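You operate a simulated robot arm through the tools that you are given. There is no shell and no other tool.

You are at the controls of a simulated robot arm. One attempt, no reset.

## Task
Reset the tripped site box and bring only breaker 3 back on.
Fine: all three breakers off before you press RESET.

Only the result counts: the job must be done as asked and must still hold three seconds after the hand-in. Knocking over, shifting, dropping, spilling or breaking anything else fails it.

## Robot
A 6-joint arm with a two-finger parallel gripper, fixed in place. Base frame: the origin is at the foot of the arm, x ahead of it, y to its left, z up. Lengths are in mm, angles in rad, forces in N, time in s.
With the tool pointing down near the work surface it reaches from about 340 to 880 mm from the base axis. Its first joint turns from -2.007 to 2.007 rad. Payload 3.43 kg.
The TCP is the grasp point between the finger pads, 34 mm short of the fingertips. In the tool frame z runs along the fingers and y along their closing line. Largest opening 128 mm; finger width 24, thickness 12; the body of the gripper, 48 by 130 mm, starts 96 mm behind the TCP.
Orientation is that of the tool frame in the base frame, as a unit quaternion [w, x, y, z]. With the fingers straight down and closing along the base's y, the tool's x points along the base's -x, its y along +y and its z along -z.

## Interface
- The arm moves only by the tool drive_tool. Its argument "deltas" is a list of rows, each an object of numbers (a shift or turn left out is 0, a gripper value left out holds the last): "ax", "ay", "az": the turn, a rotation vector about the base's x, y, z in units of 5 degrees (1.0 is 5 degrees); "tx", "ty", "tz": the shift along the base's x, y, z in units of 50 mm (1.0 is 50 mm); "gripper": the opening in per cent of the stroke, from 0 (shut) to 100 (fully open). In form: [{"ax": .., "ay": .., "az": .., "tx": .., "ty": .., "tz": .., "gripper": ..}, ...]. A call has 1 to 20 rows; each row shifts and turns the commanded pose from where the row before left it. A call with a number of a shift or a turn outside -1 to 1 is refused whole. A row lasts 0.2 s, in which the tool goes at most 50 mm and 0.15 rad; a call with a longer step from one row to the next is refused whole, and so is a gripper value outside its range. A pose out of reach is approached as far as the arm can. The call stops where the force on the tool passes 90 N (or 10 N more than at its start, if that is more) or the arm is blocked; 0.2 s more then pass. Each finger travels about 108 mm/s and halts on what it meets, pressing with about 36 N; the grip force reading is that of the motor and also rises with nothing between the fingers. The clock runs only during rows and for 0.2 s after the last one: add rows that do not move to give the fingers time. The reply holds the time, the measured pose of the TCP, the force on the tool along the base axes, the opening and the grip force, in the units named above and with some noise, with the torque about the TCP (base axes, N m) and any sound that the robot's microphone picked up.
- Cameras (640 x 400 px; columns grow to the right, rows downward): "scene" is fixed at [49.5, 501.4, 1504.7]; the picture's right is [-0.46, -0.89, 0.00], its down [-0.43, 0.22, -0.87] and it looks along [0.78, -0.40, -0.48] (base axes); focal length 344 px, centre (320, 200). "wrist" rides on the gripper at [76, -11, -160] in the tool frame; the picture's right is [0.15, 0.99, 0.00], its down [-0.88, 0.13, -0.46] and it looks along [-0.45, 0.07, 0.89] (tool axes); focal length 234 px, centre (320, 200).
- get_image(camera): a new picture of that camera. It takes no simulated time.
- lift_body(by): slides the trunk up (or, below 0, down) by that many mm; the arm rides with it, the base frame stays. It gives what a move gives, with no picture.
- probe_pixels(camera, pixels): for up to 12 pixels [column, row] of the newest picture of that camera ("zoom" is the newest enlarged one), the place [x, y, z] in the base frame of the surface seen there, good to about 3 mm. It takes no simulated time.
- zoom(camera, box): a new picture of the part [left, top, right, bottom] of that camera's present view, enlarged. It takes no simulated time.
- close_job(): hands the job in; it is judged then, once.

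Leave the gripper open and the arm clear of the work at the hand-in unless told otherwise.

The tools are called after ">>>" by a JSON object that holds its "name" and its "arguments". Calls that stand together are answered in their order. drive_tool: Moves the arm, as the interface text tells. Its arguments: {"type":"object","properties":{"deltas":{"type":"array","items":{"type":"object","properties":{"ax":{"type":"number"},"ay":{"type":"number"},"az":{"type":"number"},"tx":{"type":"number"},"ty":{"type":"number"},"tz":{"type":"number"},"gripper":{"type":"number"}}}}},"required":["deltas"]} The other tools are called the same way: lift_body (by) slides the trunk up or down; get_image (camera) takes a picture; probe_pixels (camera, pixels) gives the place of the surface under pixels of a picture; zoom (camera, box) takes an enlarged picture of a part of a camera's view; close_job () hands the job in.

At the start:

```text
time_s: 0.0
eef_pos: [522.4, 223.1, 1282.4]
tool_rot: [0.0, 0.0, 1.0, 0.0]
contact_force: [0.1, 0.8, 0.1]
ft_torque: [0.0, 0.0, -0.01]
opening: 128.0
grasp_force: 0.0
trunk travel left (down, up): [-600.0, 190.0]
```

scene: 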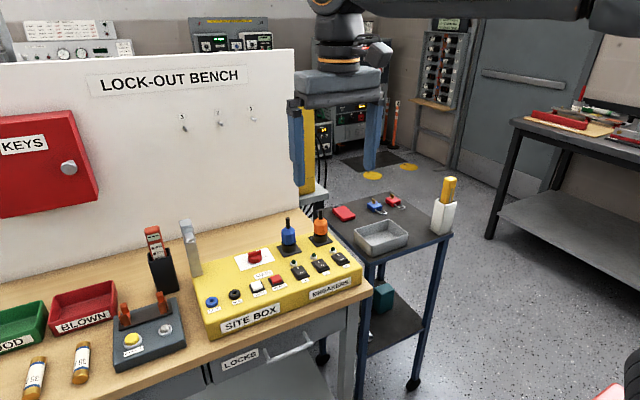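
wrist: 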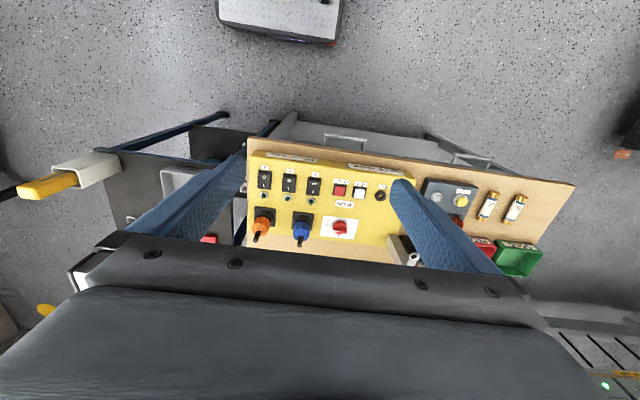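

I see the yellow SITE BOX around (285, 290) in the scene picture, with breakers, buttons and plugs. I'll zoom in on it to read the labels.

>>> {"name": "zoom", "arguments": {"camera": "scene", "box": [190, 200, 370, 345]}}

>>> {"name": "zoom", "arguments": {"camera": "wrist", "box": [235, 130, 425, 270]}}

```text
2.76 times, centred on (280, 272) of scene
```

zoom: 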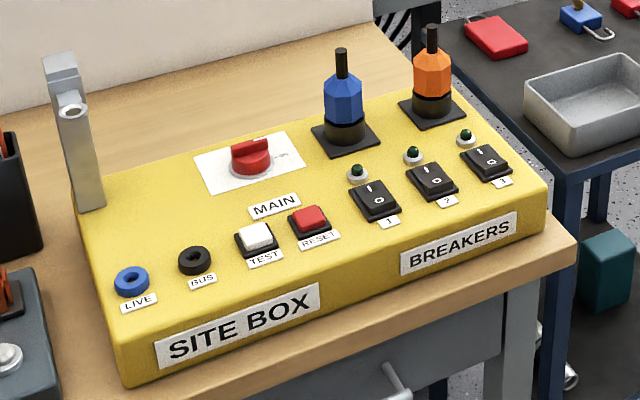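

```text
2.86 times, centred on (330, 200) of wrist
```

zoom: 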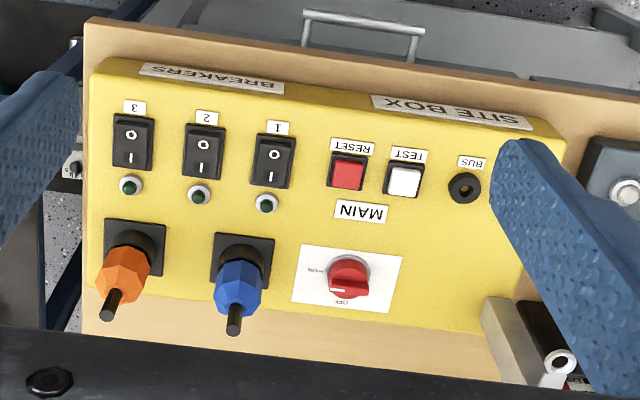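

The panel: LIVE/BUS sockets, TEST (white), RESET (red), breakers 1–3 with lamps, MAIN rotary. I'll zoom in more on the breakers and on the MAIN switch to see their states.

>>> {"name": "zoom", "arguments": {"camera": "scene", "box": [284, 232, 344, 282]}}

>>> {"name": "zoom", "arguments": {"camera": "scene", "box": [236, 236, 296, 296]}}

>>> {"name": "zoom", "arguments": {"camera": "wrist", "box": [250, 160, 350, 230]}}

>>> {"name": "zoom", "arguments": {"camera": "wrist", "box": [310, 170, 370, 240]}}

```text
8.00 times, centred on (314, 257) of scene
```

zoom: 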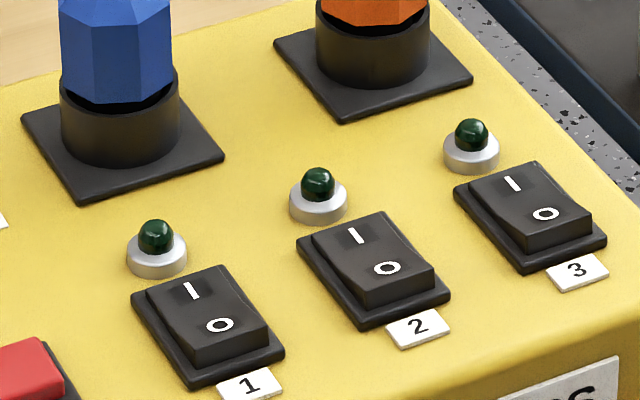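

```text
6.67 times, centred on (266, 266) of scene
```

zoom: 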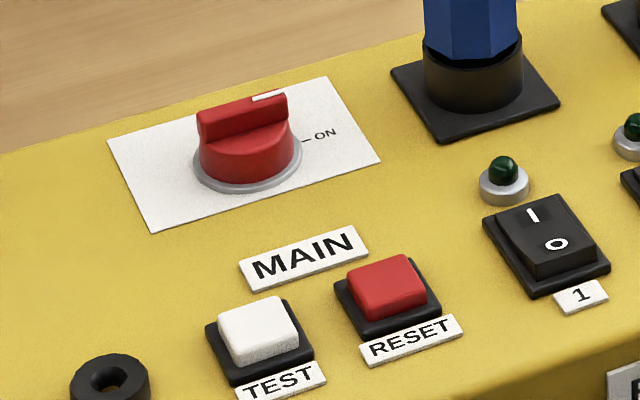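

```text
5.71 times, centred on (300, 195) of wrist
```

zoom: 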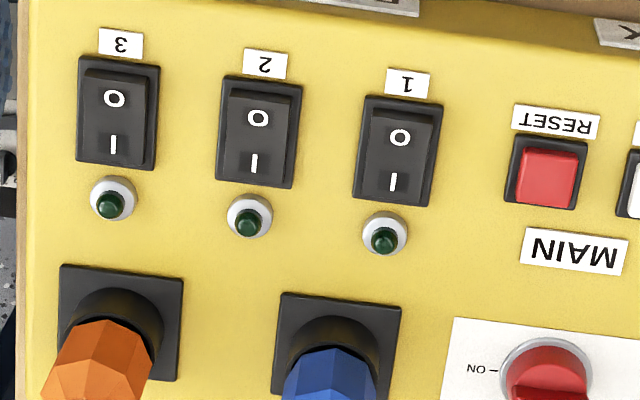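

```text
5.71 times, centred on (340, 205) of wrist
```

zoom: 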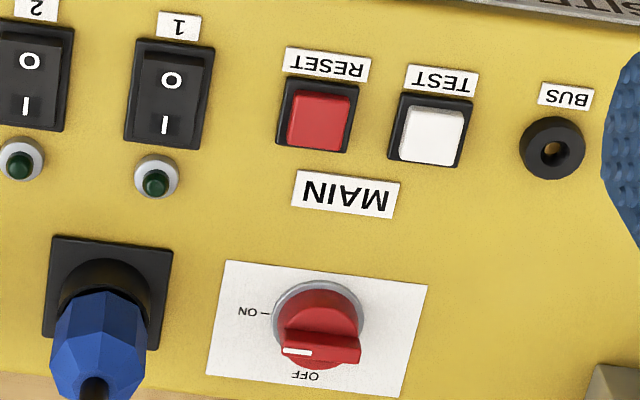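

All three rockers stand with the I end pressed down and the O end raised (so they're on, lamps dark), and MAIN's white pointer is at ON. I'll probe positions of the breaker ends, RESET, MAIN and the plugs.

>>> {"name": "zoom", "arguments": {"camera": "scene", "box": [240, 220, 350, 295]}}

```text
5.33 times, centred on (295, 258) of scene
```

zoom: 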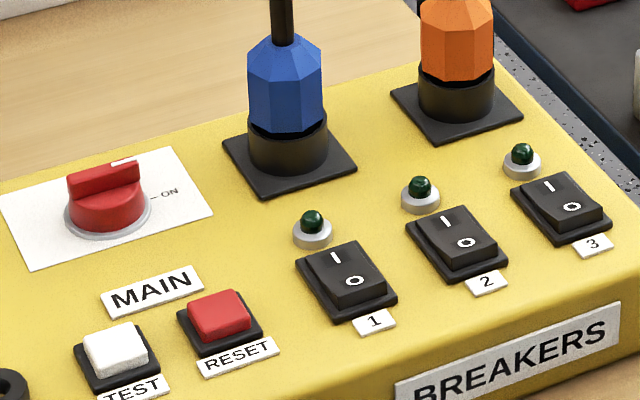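

Now I'll probe the O and I marks of each breaker, RESET, the lamps and the plug tops in this enlarged picture.

>>> {"name": "probe_pixels", "arguments": {"camera": "zoom", "pixels": [[355, 281], [335, 258], [466, 243], [446, 222], [571, 207], [549, 187], [219, 310], [120, 343], [284, 50], [455, 20], [312, 215], [450, 310]]}}

>>> {"name": "probe_pixels", "arguments": {"camera": "scene", "pixels": [[287, 221], [318, 213], [188, 225], [255, 252], [322, 220], [300, 283], [330, 265], [350, 258], [345, 285], [215, 330]]}}

```text
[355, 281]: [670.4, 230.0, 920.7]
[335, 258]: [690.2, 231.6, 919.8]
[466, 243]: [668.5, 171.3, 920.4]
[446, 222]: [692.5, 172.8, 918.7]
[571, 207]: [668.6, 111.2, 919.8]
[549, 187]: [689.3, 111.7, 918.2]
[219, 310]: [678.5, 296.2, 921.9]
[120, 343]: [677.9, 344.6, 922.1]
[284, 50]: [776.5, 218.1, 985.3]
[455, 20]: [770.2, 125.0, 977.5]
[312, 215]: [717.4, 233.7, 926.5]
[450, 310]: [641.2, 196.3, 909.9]
```

```text
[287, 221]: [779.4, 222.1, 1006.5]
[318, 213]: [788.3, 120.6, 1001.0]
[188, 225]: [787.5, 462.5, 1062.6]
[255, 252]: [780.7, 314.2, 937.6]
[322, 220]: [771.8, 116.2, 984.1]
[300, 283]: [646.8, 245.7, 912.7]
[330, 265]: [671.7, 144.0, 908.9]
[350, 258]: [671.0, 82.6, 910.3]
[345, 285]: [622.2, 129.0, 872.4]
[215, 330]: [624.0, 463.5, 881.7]
```

Panel top is at about z 910; rockers at x≈669 (O) / 690 (I), y≈231, 172, 111; RESET at (678, 296, 922). I'll enlarge breaker 3 and breaker 1 strongly and check the rocker geometry.

>>> {"name": "zoom", "arguments": {"camera": "scene", "box": [290, 255, 318, 285]}}

```text
13.33 times, centred on (304, 270) of scene
```

zoom: 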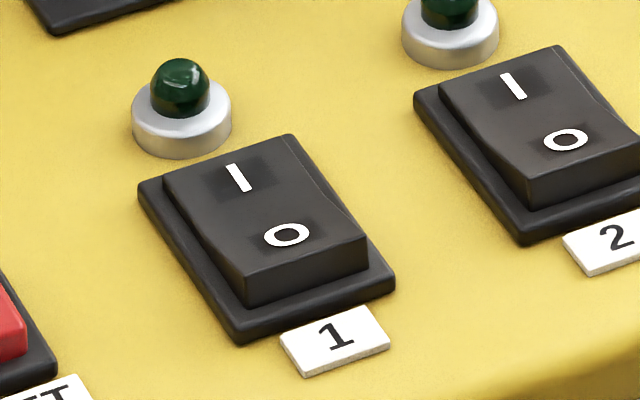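

The rocker clearly sits with the O end high and the I end low. I'll probe its edges, the frame and the lamp.

>>> {"name": "probe_pixels", "arguments": {"camera": "zoom", "pixels": [[230, 155], [268, 207], [305, 255], [310, 280], [315, 308], [250, 270], [360, 235], [290, 140], [180, 72], [215, 112], [335, 335], [150, 184]]}}

```text
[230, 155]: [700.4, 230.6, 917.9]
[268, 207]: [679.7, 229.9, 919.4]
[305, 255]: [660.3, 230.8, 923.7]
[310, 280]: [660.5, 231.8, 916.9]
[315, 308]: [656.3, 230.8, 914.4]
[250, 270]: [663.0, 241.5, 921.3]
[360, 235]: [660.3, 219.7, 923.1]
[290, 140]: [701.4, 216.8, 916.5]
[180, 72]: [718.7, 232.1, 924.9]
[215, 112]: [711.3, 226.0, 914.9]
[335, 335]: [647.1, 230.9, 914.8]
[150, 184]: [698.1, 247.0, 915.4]
```

Rocker 1 spans x 660–702: O end at z≈923.5, I end at z≈917, frame at z≈915. Pressing the O end with the shut fingertips (24×24 mm) straight down should flip it. First I lower the trunk by 200 mm over free space (the TCP is in front of the bench at x=522).

>>> {"name": "lift_body", "arguments": {"by": -200}}

```text
time_s: 2.2
eef_pos: [522.4, 223.0, 1080.6]
tool_rot: [0.0, 0.0, 1.0, 0.0]
contact_force: [-0.3, -0.1, 1.0]
ft_torque: [-0.03, 0.0, -0.04]
opening: 128.0
grasp_force: 0.0
trunk travel left (down, up): [-400.0, 390.0]
```

Trunk lowered; TCP at (522, 223, 1081). Now I shut the gripper and go over the O end of breaker 1 (x≈659, y≈231), fingertips at about z 966.

>>> {"name": "drive_tool", "arguments": {"deltas": [{"gripper": 0}, {}, {}, {}, {"tx": 0.683, "ty": 0.04}, {"tx": 0.683, "ty": 0.04}, {"tx": 0.683, "ty": 0.04}, {"tx": 0.683, "ty": 0.04}, {"tz": -0.8}, {"tz": -0.8}, {}]}}

```text
time_s: 4.6
eef_pos: [658.6, 229.1, 1001.0]
tool_rot: [0.0, 0.0, 1.0, 0.0]
contact_force: [-0.2, -0.7, 0.6]
ft_torque: [0.0, -0.03, 0.02]
opening: 0.0
grasp_force: 32.7
trunk travel left (down, up): [-400.0, 390.0]
```

The tool is shut at (658.6, 229.1, 1001). I'll look with both cameras to verify alignment above breaker 1.

>>> {"name": "get_image", "arguments": {"camera": "wrist"}}

>>> {"name": "zoom", "arguments": {"camera": "scene", "box": [230, 190, 350, 290]}}

```text
taken
```

wrist: 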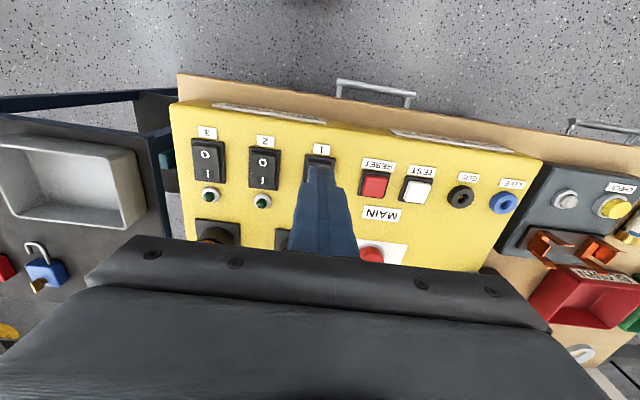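

```text
4.00 times, centred on (290, 240) of scene
```

zoom: 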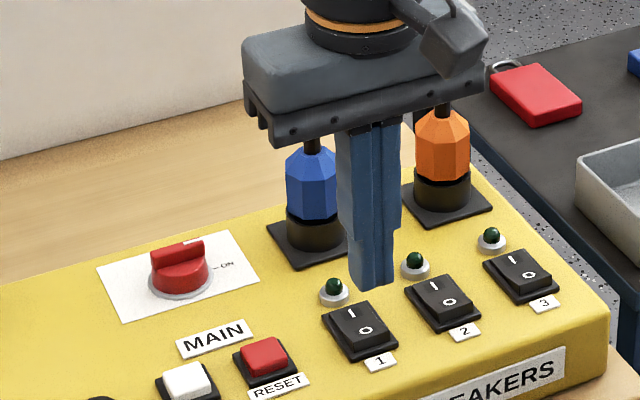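

Alignment looks good, over breaker 1's front (O) end. I descend 40 mm, then in small steps of about 2 mm into the O end down to fingertip z≈917.

>>> {"name": "drive_tool", "arguments": {"deltas": [{"tz": -0.5}, {"tz": -0.3}, {"tz": -0.06}, {"tz": -0.04}, {"tz": -0.04}, {"tz": -0.04}]}}

```text
time_s: 6.0
eef_pos: [658.7, 230.7, 952.1]
tool_rot: [0.0, -0.001, 1.0, 0.0]
contact_force: [-2.2, -0.3, 9.5]
ft_torque: [-0.04, -0.04, 0.06]
opening: 0.0
grasp_force: 33.5
trunk travel left (down, up): [-400.0, 390.0]
```

Contact with 9.5 N at fingertip z≈918; no click reported. I'll look before pressing further.

>>> {"name": "zoom", "arguments": {"camera": "scene", "box": [275, 240, 345, 290]}}

```text
8.00 times, centred on (310, 265) of scene
```

zoom: 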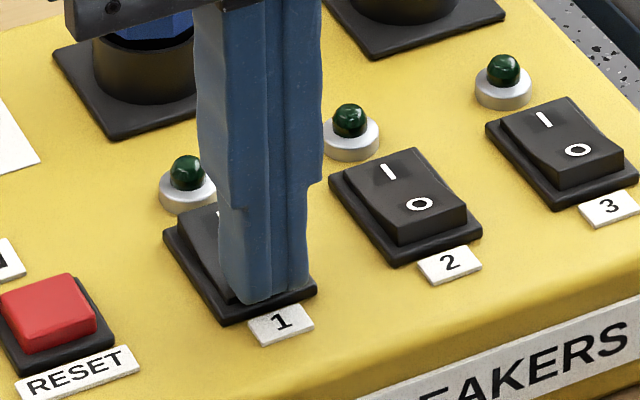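

The rocker's O end is being pressed down. I'll push about 2 mm more and then come up 40 mm and look at how it stays.

>>> {"name": "drive_tool", "arguments": {"deltas": [{"tz": -0.03}, {"tz": -0.02}, {}]}}

```text
time_s: 6.8
eef_pos: [658.4, 231.0, 953.1]
tool_rot: [0.004, -0.001, 1.0, 0.001]
contact_force: [2.5, 0.5, 43.2]
ft_torque: [-0.01, -0.58, 0.27]
opening: 0.0
grasp_force: 32.8
trunk travel left (down, up): [-400.0, 390.0]
```

Force rose to 43 N, so it's at the end stop. I lift by about 45 mm and look.

>>> {"name": "drive_tool", "arguments": {"deltas": [{"tz": 0.2}, {"tz": 0.4}, {"tz": 0.4}]}}

>>> {"name": "zoom", "arguments": {"camera": "scene", "box": [275, 240, 345, 290]}}

```text
time_s: 7.6
eef_pos: [659.1, 230.4, 1000.3]
tool_rot: [-0.001, 0.0, 1.0, 0.0]
contact_force: [0.4, 0.1, 0.2]
ft_torque: [0.02, -0.01, -0.01]
opening: 0.0
grasp_force: 33.2
trunk travel left (down, up): [-400.0, 390.0]
```

```text
8.00 times, centred on (310, 265) of scene
```

zoom: 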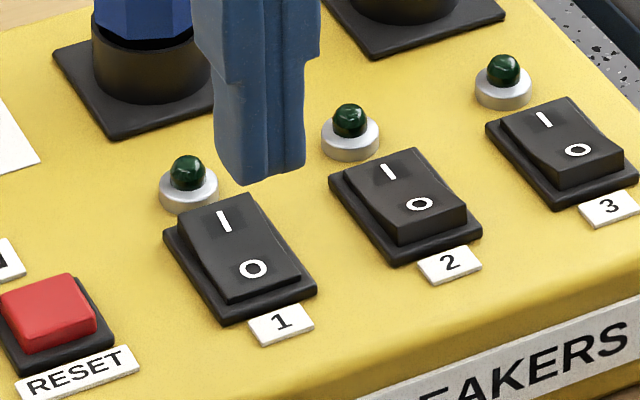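

Breaker 1 is now O-down, I-up: off. Next breaker 2: shift −59 mm in y to y≈172 and press the same way, then lift.

>>> {"name": "drive_tool", "arguments": {"deltas": [{"ty": -0.59}, {"ty": -0.58}, {}, {"tz": -0.5}, {"tz": -0.26}, {"tz": -0.06}, {"tz": -0.04}, {"tz": -0.04}, {"tz": -0.04}, {"tz": -0.03}, {}]}}

```text
time_s: 10.0
eef_pos: [657.8, 171.6, 951.7]
tool_rot: [0.002, -0.001, 1.0, 0.001]
contact_force: [-1.4, 0.6, 20.3]
ft_torque: [-0.02, -0.22, 0.04]
opening: 0.0
grasp_force: 32.7
trunk travel left (down, up): [-400.0, 390.0]
```

Force 20 N at TCP z 951.7, similar to breaker 1 at its stop. I lift and go over breaker 3's O end (y≈111.5), then look.

>>> {"name": "drive_tool", "arguments": {"deltas": [{"tz": 0.2}, {"tz": 0.4}, {"tz": 0.4}, {"ty": -0.6}, {"ty": -0.6}, {}]}}

>>> {"name": "zoom", "arguments": {"camera": "scene", "box": [275, 240, 345, 290]}}

```text
time_s: 11.4
eef_pos: [659.8, 113.3, 1001.9]
tool_rot: [0.0, -0.001, 1.0, 0.0]
contact_force: [-0.3, -0.5, -0.8]
ft_torque: [0.02, -0.01, -0.03]
opening: 0.1
grasp_force: 33.3
trunk travel left (down, up): [-400.0, 390.0]
```

```text
8.00 times, centred on (310, 265) of scene
```

zoom: 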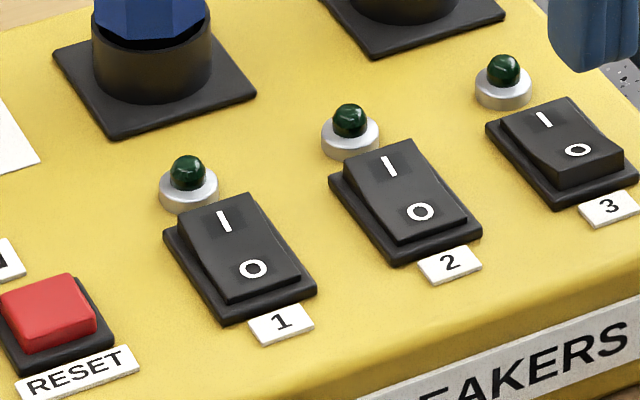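

Breakers 1 and 2 are both off now. I press breaker 3's O end the same way (z from 1001 down to about 951.5), and lift.

>>> {"name": "drive_tool", "arguments": {"deltas": [{"tz": -0.5}, {"tz": -0.28}, {"tz": -0.06}, {"tz": -0.04}, {"tz": -0.04}, {"tz": -0.04}, {"tz": -0.03}, {}]}}

```text
time_s: 13.2
eef_pos: [658.0, 113.1, 953.6]
tool_rot: [0.001, 0.0, 1.0, 0.001]
contact_force: [0.1, -2.6, 13.4]
ft_torque: [-0.08, -0.16, 0.13]
opening: 0.0
grasp_force: 33.3
trunk travel left (down, up): [-400.0, 390.0]
```

13 N; I push 1.5 mm more for certainty, then lift and look.

>>> {"name": "drive_tool", "arguments": {"deltas": [{"tz": -0.03}, {}, {"tz": 0.2}, {"tz": 0.4}, {"tz": 0.4}, {}]}}

>>> {"name": "zoom", "arguments": {"camera": "scene", "box": [245, 225, 355, 300]}}

```text
time_s: 14.6
eef_pos: [658.9, 112.7, 999.4]
tool_rot: [0.0, 0.0, 1.0, 0.0]
contact_force: [0.7, -0.1, -0.5]
ft_torque: [0.01, -0.03, 0.01]
opening: 0.0
grasp_force: 32.6
trunk travel left (down, up): [-400.0, 390.0]
```

```text
5.33 times, centred on (300, 262) of scene
```

zoom: 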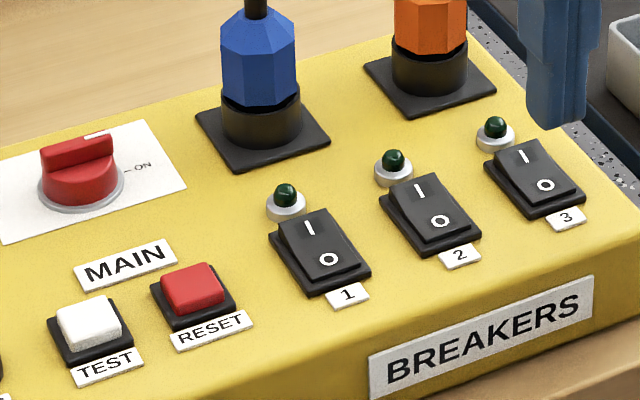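

All three rockers now stand at O. Next RESET: I probe its cap to centre on it.

>>> {"name": "probe_pixels", "arguments": {"camera": "zoom", "pixels": [[193, 280], [168, 277], [218, 282], [188, 266], [200, 300], [90, 318]]}}

```text
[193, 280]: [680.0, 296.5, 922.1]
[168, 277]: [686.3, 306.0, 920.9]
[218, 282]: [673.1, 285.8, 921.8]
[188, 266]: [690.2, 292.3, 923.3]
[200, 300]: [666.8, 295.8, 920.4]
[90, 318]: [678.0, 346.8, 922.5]
```

The RESET cap is centred at about (679, 296), top z 922. I move the tool there at height z 1000 (4 rows in y of about 46 mm, +20 mm in x), then descend to just above the cap.

>>> {"name": "drive_tool", "arguments": {"deltas": [{"ty": 0.9, "tx": 0.1}, {"ty": 0.9, "tx": 0.1}, {"ty": 0.9, "tx": 0.1}, {"ty": 0.96, "tx": 0.1}, {}, {"tz": -0.5}, {"tz": -0.22}, {}]}}

>>> {"name": "zoom", "arguments": {"camera": "scene", "box": [230, 225, 340, 300]}}

```text
time_s: 16.4
eef_pos: [679.1, 295.8, 963.7]
tool_rot: [0.0, 0.001, 1.0, 0.0]
contact_force: [-1.1, 0.4, 0.2]
ft_torque: [-0.03, 0.0, -0.04]
opening: 0.0
grasp_force: 32.7
trunk travel left (down, up): [-400.0, 390.0]
```

```text
5.33 times, centred on (285, 262) of scene
```

zoom: 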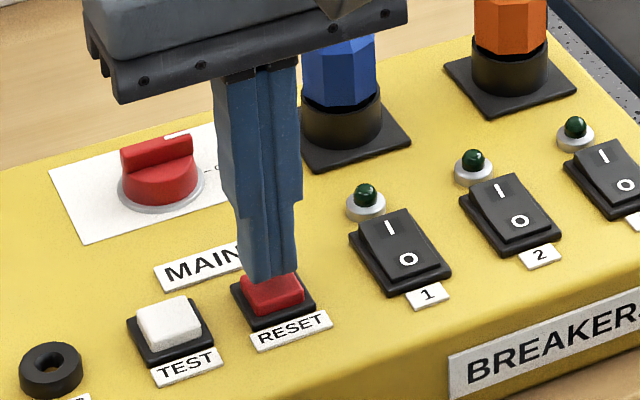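

The fingertips are right above RESET (tip z≈930, cap 922). I press down in 2 mm steps to about tip z 918.

>>> {"name": "drive_tool", "arguments": {"deltas": [{"tz": -0.1}, {"tz": -0.05}, {"tz": -0.04}, {"tz": -0.04}, {}]}}

```text
time_s: 17.6
eef_pos: [678.0, 295.7, 953.5]
tool_rot: [0.0, 0.0, 1.0, 0.0]
contact_force: [0.7, 1.0, 1.8]
ft_torque: [0.04, 0.0, 0.02]
opening: 0.1
grasp_force: 33.1
trunk travel left (down, up): [-400.0, 390.0]
heard: click
```

A click was heard at tip z≈919.5. I look at the picture while still holding.

>>> {"name": "zoom", "arguments": {"camera": "scene", "box": [230, 225, 350, 300]}}

```text
5.33 times, centred on (290, 262) of scene
```

zoom: 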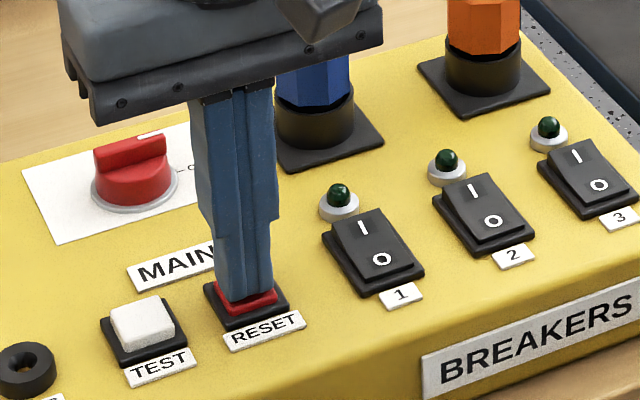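

I press 1 mm deeper, then lift off and look for any sign of the reset.

>>> {"name": "drive_tool", "arguments": {"deltas": [{"tz": -0.03}, {}, {"tz": 0.3}, {"tz": 0.7}, {}]}}

>>> {"name": "zoom", "arguments": {"camera": "scene", "box": [190, 210, 370, 340]}}

```text
time_s: 18.8
eef_pos: [679.2, 294.4, 1000.8]
tool_rot: [0.0, 0.0, 1.0, 0.0]
contact_force: [0.8, 1.2, 0.7]
ft_torque: [0.02, 0.02, -0.03]
opening: 0.0
grasp_force: 32.8
trunk travel left (down, up): [-400.0, 390.0]
```

```text
3.08 times, centred on (280, 275) of scene
```

zoom: 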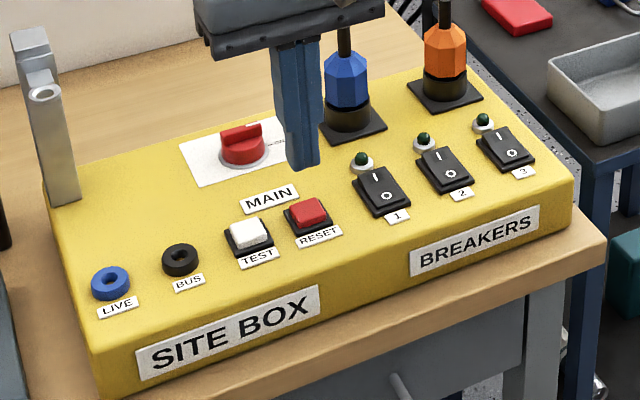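

RESET popped back, all breakers off, lamps dark as expected. Now breaker 3's I end: I go to x≈693, y≈112 at z 1000 and lean the tool 10° (so the +x edge of the tip is lowest, at x≈699, clear of the lamp at 710+).

>>> {"name": "drive_tool", "arguments": {"deltas": [{"ty": -0.91, "tx": 0.07}, {"ty": -0.91, "tx": 0.07}, {"ty": -0.91, "tx": 0.07}, {"ty": -0.92, "tx": 0.07}, {"ay": 1.0}, {"ay": 1.0}, {}, {"tz": -0.5}, {"tz": -0.1}, {}]}}

>>> {"name": "zoom", "arguments": {"camera": "scene", "box": [300, 225, 360, 275]}}

```text
time_s: 21.0
eef_pos: [692.9, 113.2, 970.1]
tool_rot: [-0.086, 0.0, 0.996, 0.0]
contact_force: [0.3, 0.3, 0.8]
ft_torque: [-0.02, -0.03, -0.02]
opening: 0.0
grasp_force: 33.2
trunk travel left (down, up): [-400.0, 390.0]
```

```text
8.00 times, centred on (330, 250) of scene
```

zoom: 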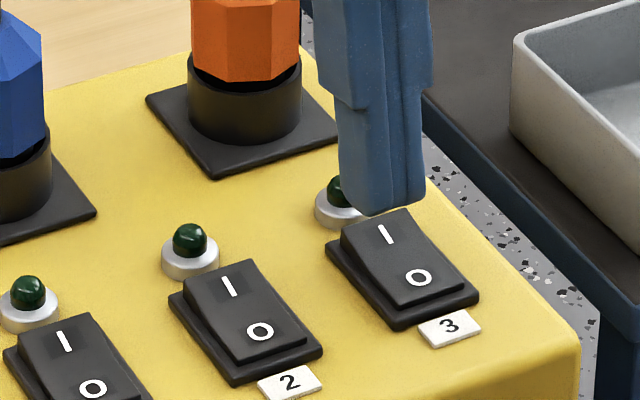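

The lean is right and the low edge sits over the I end of breaker 3 in front of the lamp. I press down in 2 mm steps.

>>> {"name": "drive_tool", "arguments": {"deltas": [{"tz": -0.16}, {"tz": -0.04}, {"tz": -0.04}, {"tz": -0.04}, {"tz": -0.04}, {"tz": -0.03}, {}]}}

>>> {"name": "zoom", "arguments": {"camera": "scene", "box": [300, 225, 360, 275]}}

```text
time_s: 22.6
eef_pos: [692.9, 113.9, 954.6]
tool_rot: [-0.087, 0.001, 0.996, 0.0]
contact_force: [0.3, -0.1, -0.6]
ft_torque: [0.0, 0.02, 0.01]
opening: 0.2
grasp_force: 32.2
trunk travel left (down, up): [-400.0, 390.0]
```

```text
8.00 times, centred on (330, 250) of scene
```

zoom: 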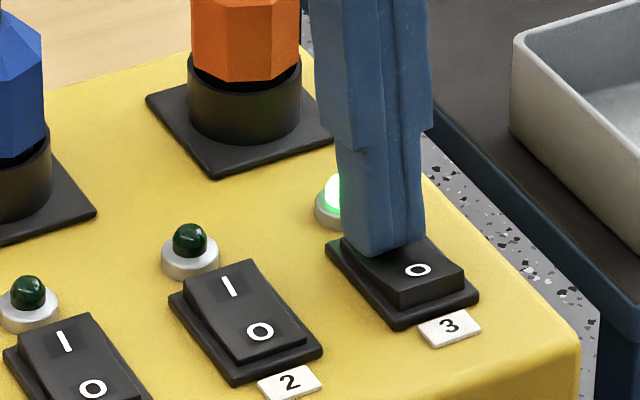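

Lamp 3 is lit green and the rocker has snapped to I. I lift straight up, level the tool, back away toward the robot and open the gripper there.

>>> {"name": "drive_tool", "arguments": {"deltas": [{"tz": 0.3}, {"tz": 0.7}, {"tz": 0.8}, {"ay": -1.0}, {"ay": -1.0}, {"tz": 0.8}, {"tx": -0.9}, {"tx": -0.9}, {"tx": -0.9}, {"tx": -0.9}, {"gripper": 100}, {}, {}, {}, {}]}}

>>> {"name": "get_image", "arguments": {"camera": "scene"}}

>>> {"name": "zoom", "arguments": {"camera": "scene", "box": [190, 210, 370, 340]}}

```text
time_s: 25.8
eef_pos: [512.4, 112.6, 1083.1]
tool_rot: [0.0, 0.0, 1.0, 0.0]
contact_force: [-0.5, 0.7, -0.6]
ft_torque: [0.0, 0.02, 0.03]
opening: 127.8
grasp_force: 0.0
trunk travel left (down, up): [-400.0, 390.0]
```

```text
taken
```

scene: 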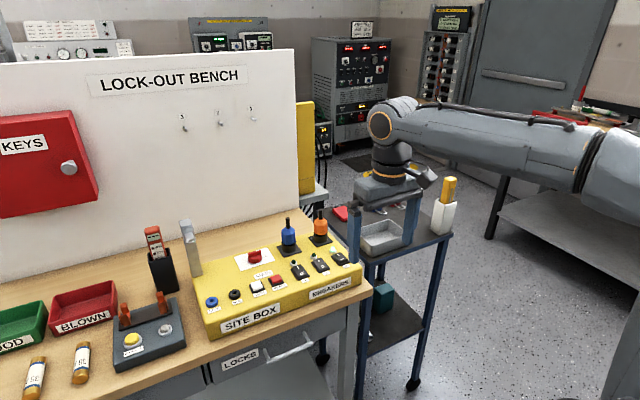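

```text
3.08 times, centred on (280, 275) of scene
```

zoom: 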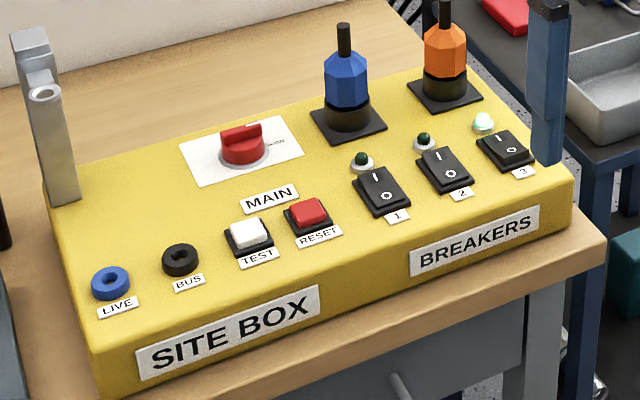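

Breaker 3 is on with lamp 3 lit; 1 and 2 off and dark; plugs and everything else unchanged. I wait 4 s with idle rows to see that it holds without tripping again.

>>> {"name": "drive_tool", "arguments": {"deltas": [{}, {}, {}, {}, {}, {}, {}, {}, {}, {}, {}, {}, {}, {}, {}, {}, {}, {}, {}, {}]}}

>>> {"name": "zoom", "arguments": {"camera": "scene", "box": [240, 225, 360, 300]}}

>>> {"name": "get_image", "arguments": {"camera": "wrist"}}

```text
time_s: 30.0
eef_pos: [512.6, 113.5, 1084.6]
tool_rot: [0.0, 0.0, 1.0, 0.0]
contact_force: [0.0, 0.2, 0.0]
ft_torque: [-0.02, -0.04, 0.01]
opening: 127.9
grasp_force: 0.1
trunk travel left (down, up): [-400.0, 390.0]
```

```text
5.33 times, centred on (300, 262) of scene
```

zoom: 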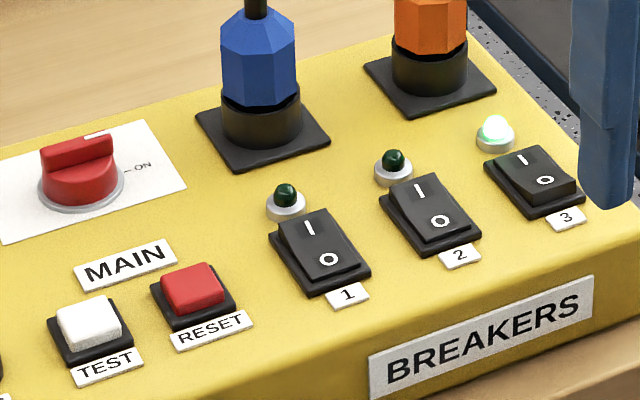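

```text
taken
```

wrist: 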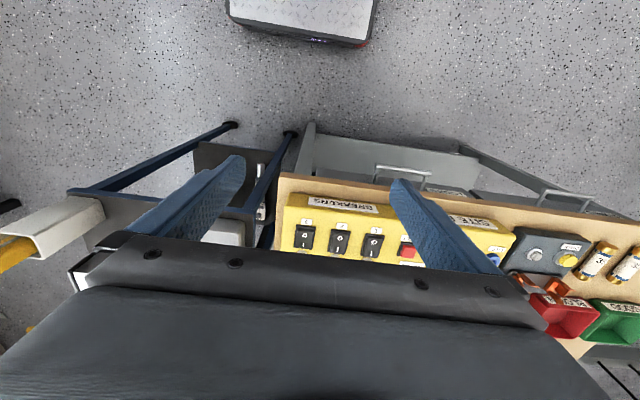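

After 4 s lamp 3 still glows green, breakers 1 and 2 are off, MAIN is ON, the gripper is open and the arm is clear in front of the bench. I hand the job in.

>>> {"name": "close_job", "arguments": {}}

```text
The job is handed in.
```

The site box is reset, and only breaker 3 is back on. Its lamp was lit green and stayed lit through a 4-second wait before I handed the job in.

- **Before RESET:** I switched all three breakers off first. The RESET press gave a click.
- **Now:** Breakers 1 and 2 are off with their lamps dark. MAIN is still at ON, as I found it.
- **Rest of the bench:** Nothing else looked moved in the last pictures. The gripper is open, and the arm is clear in front of the bench.

The job was accepted as handed in, but the reply didn't say whether it passed.
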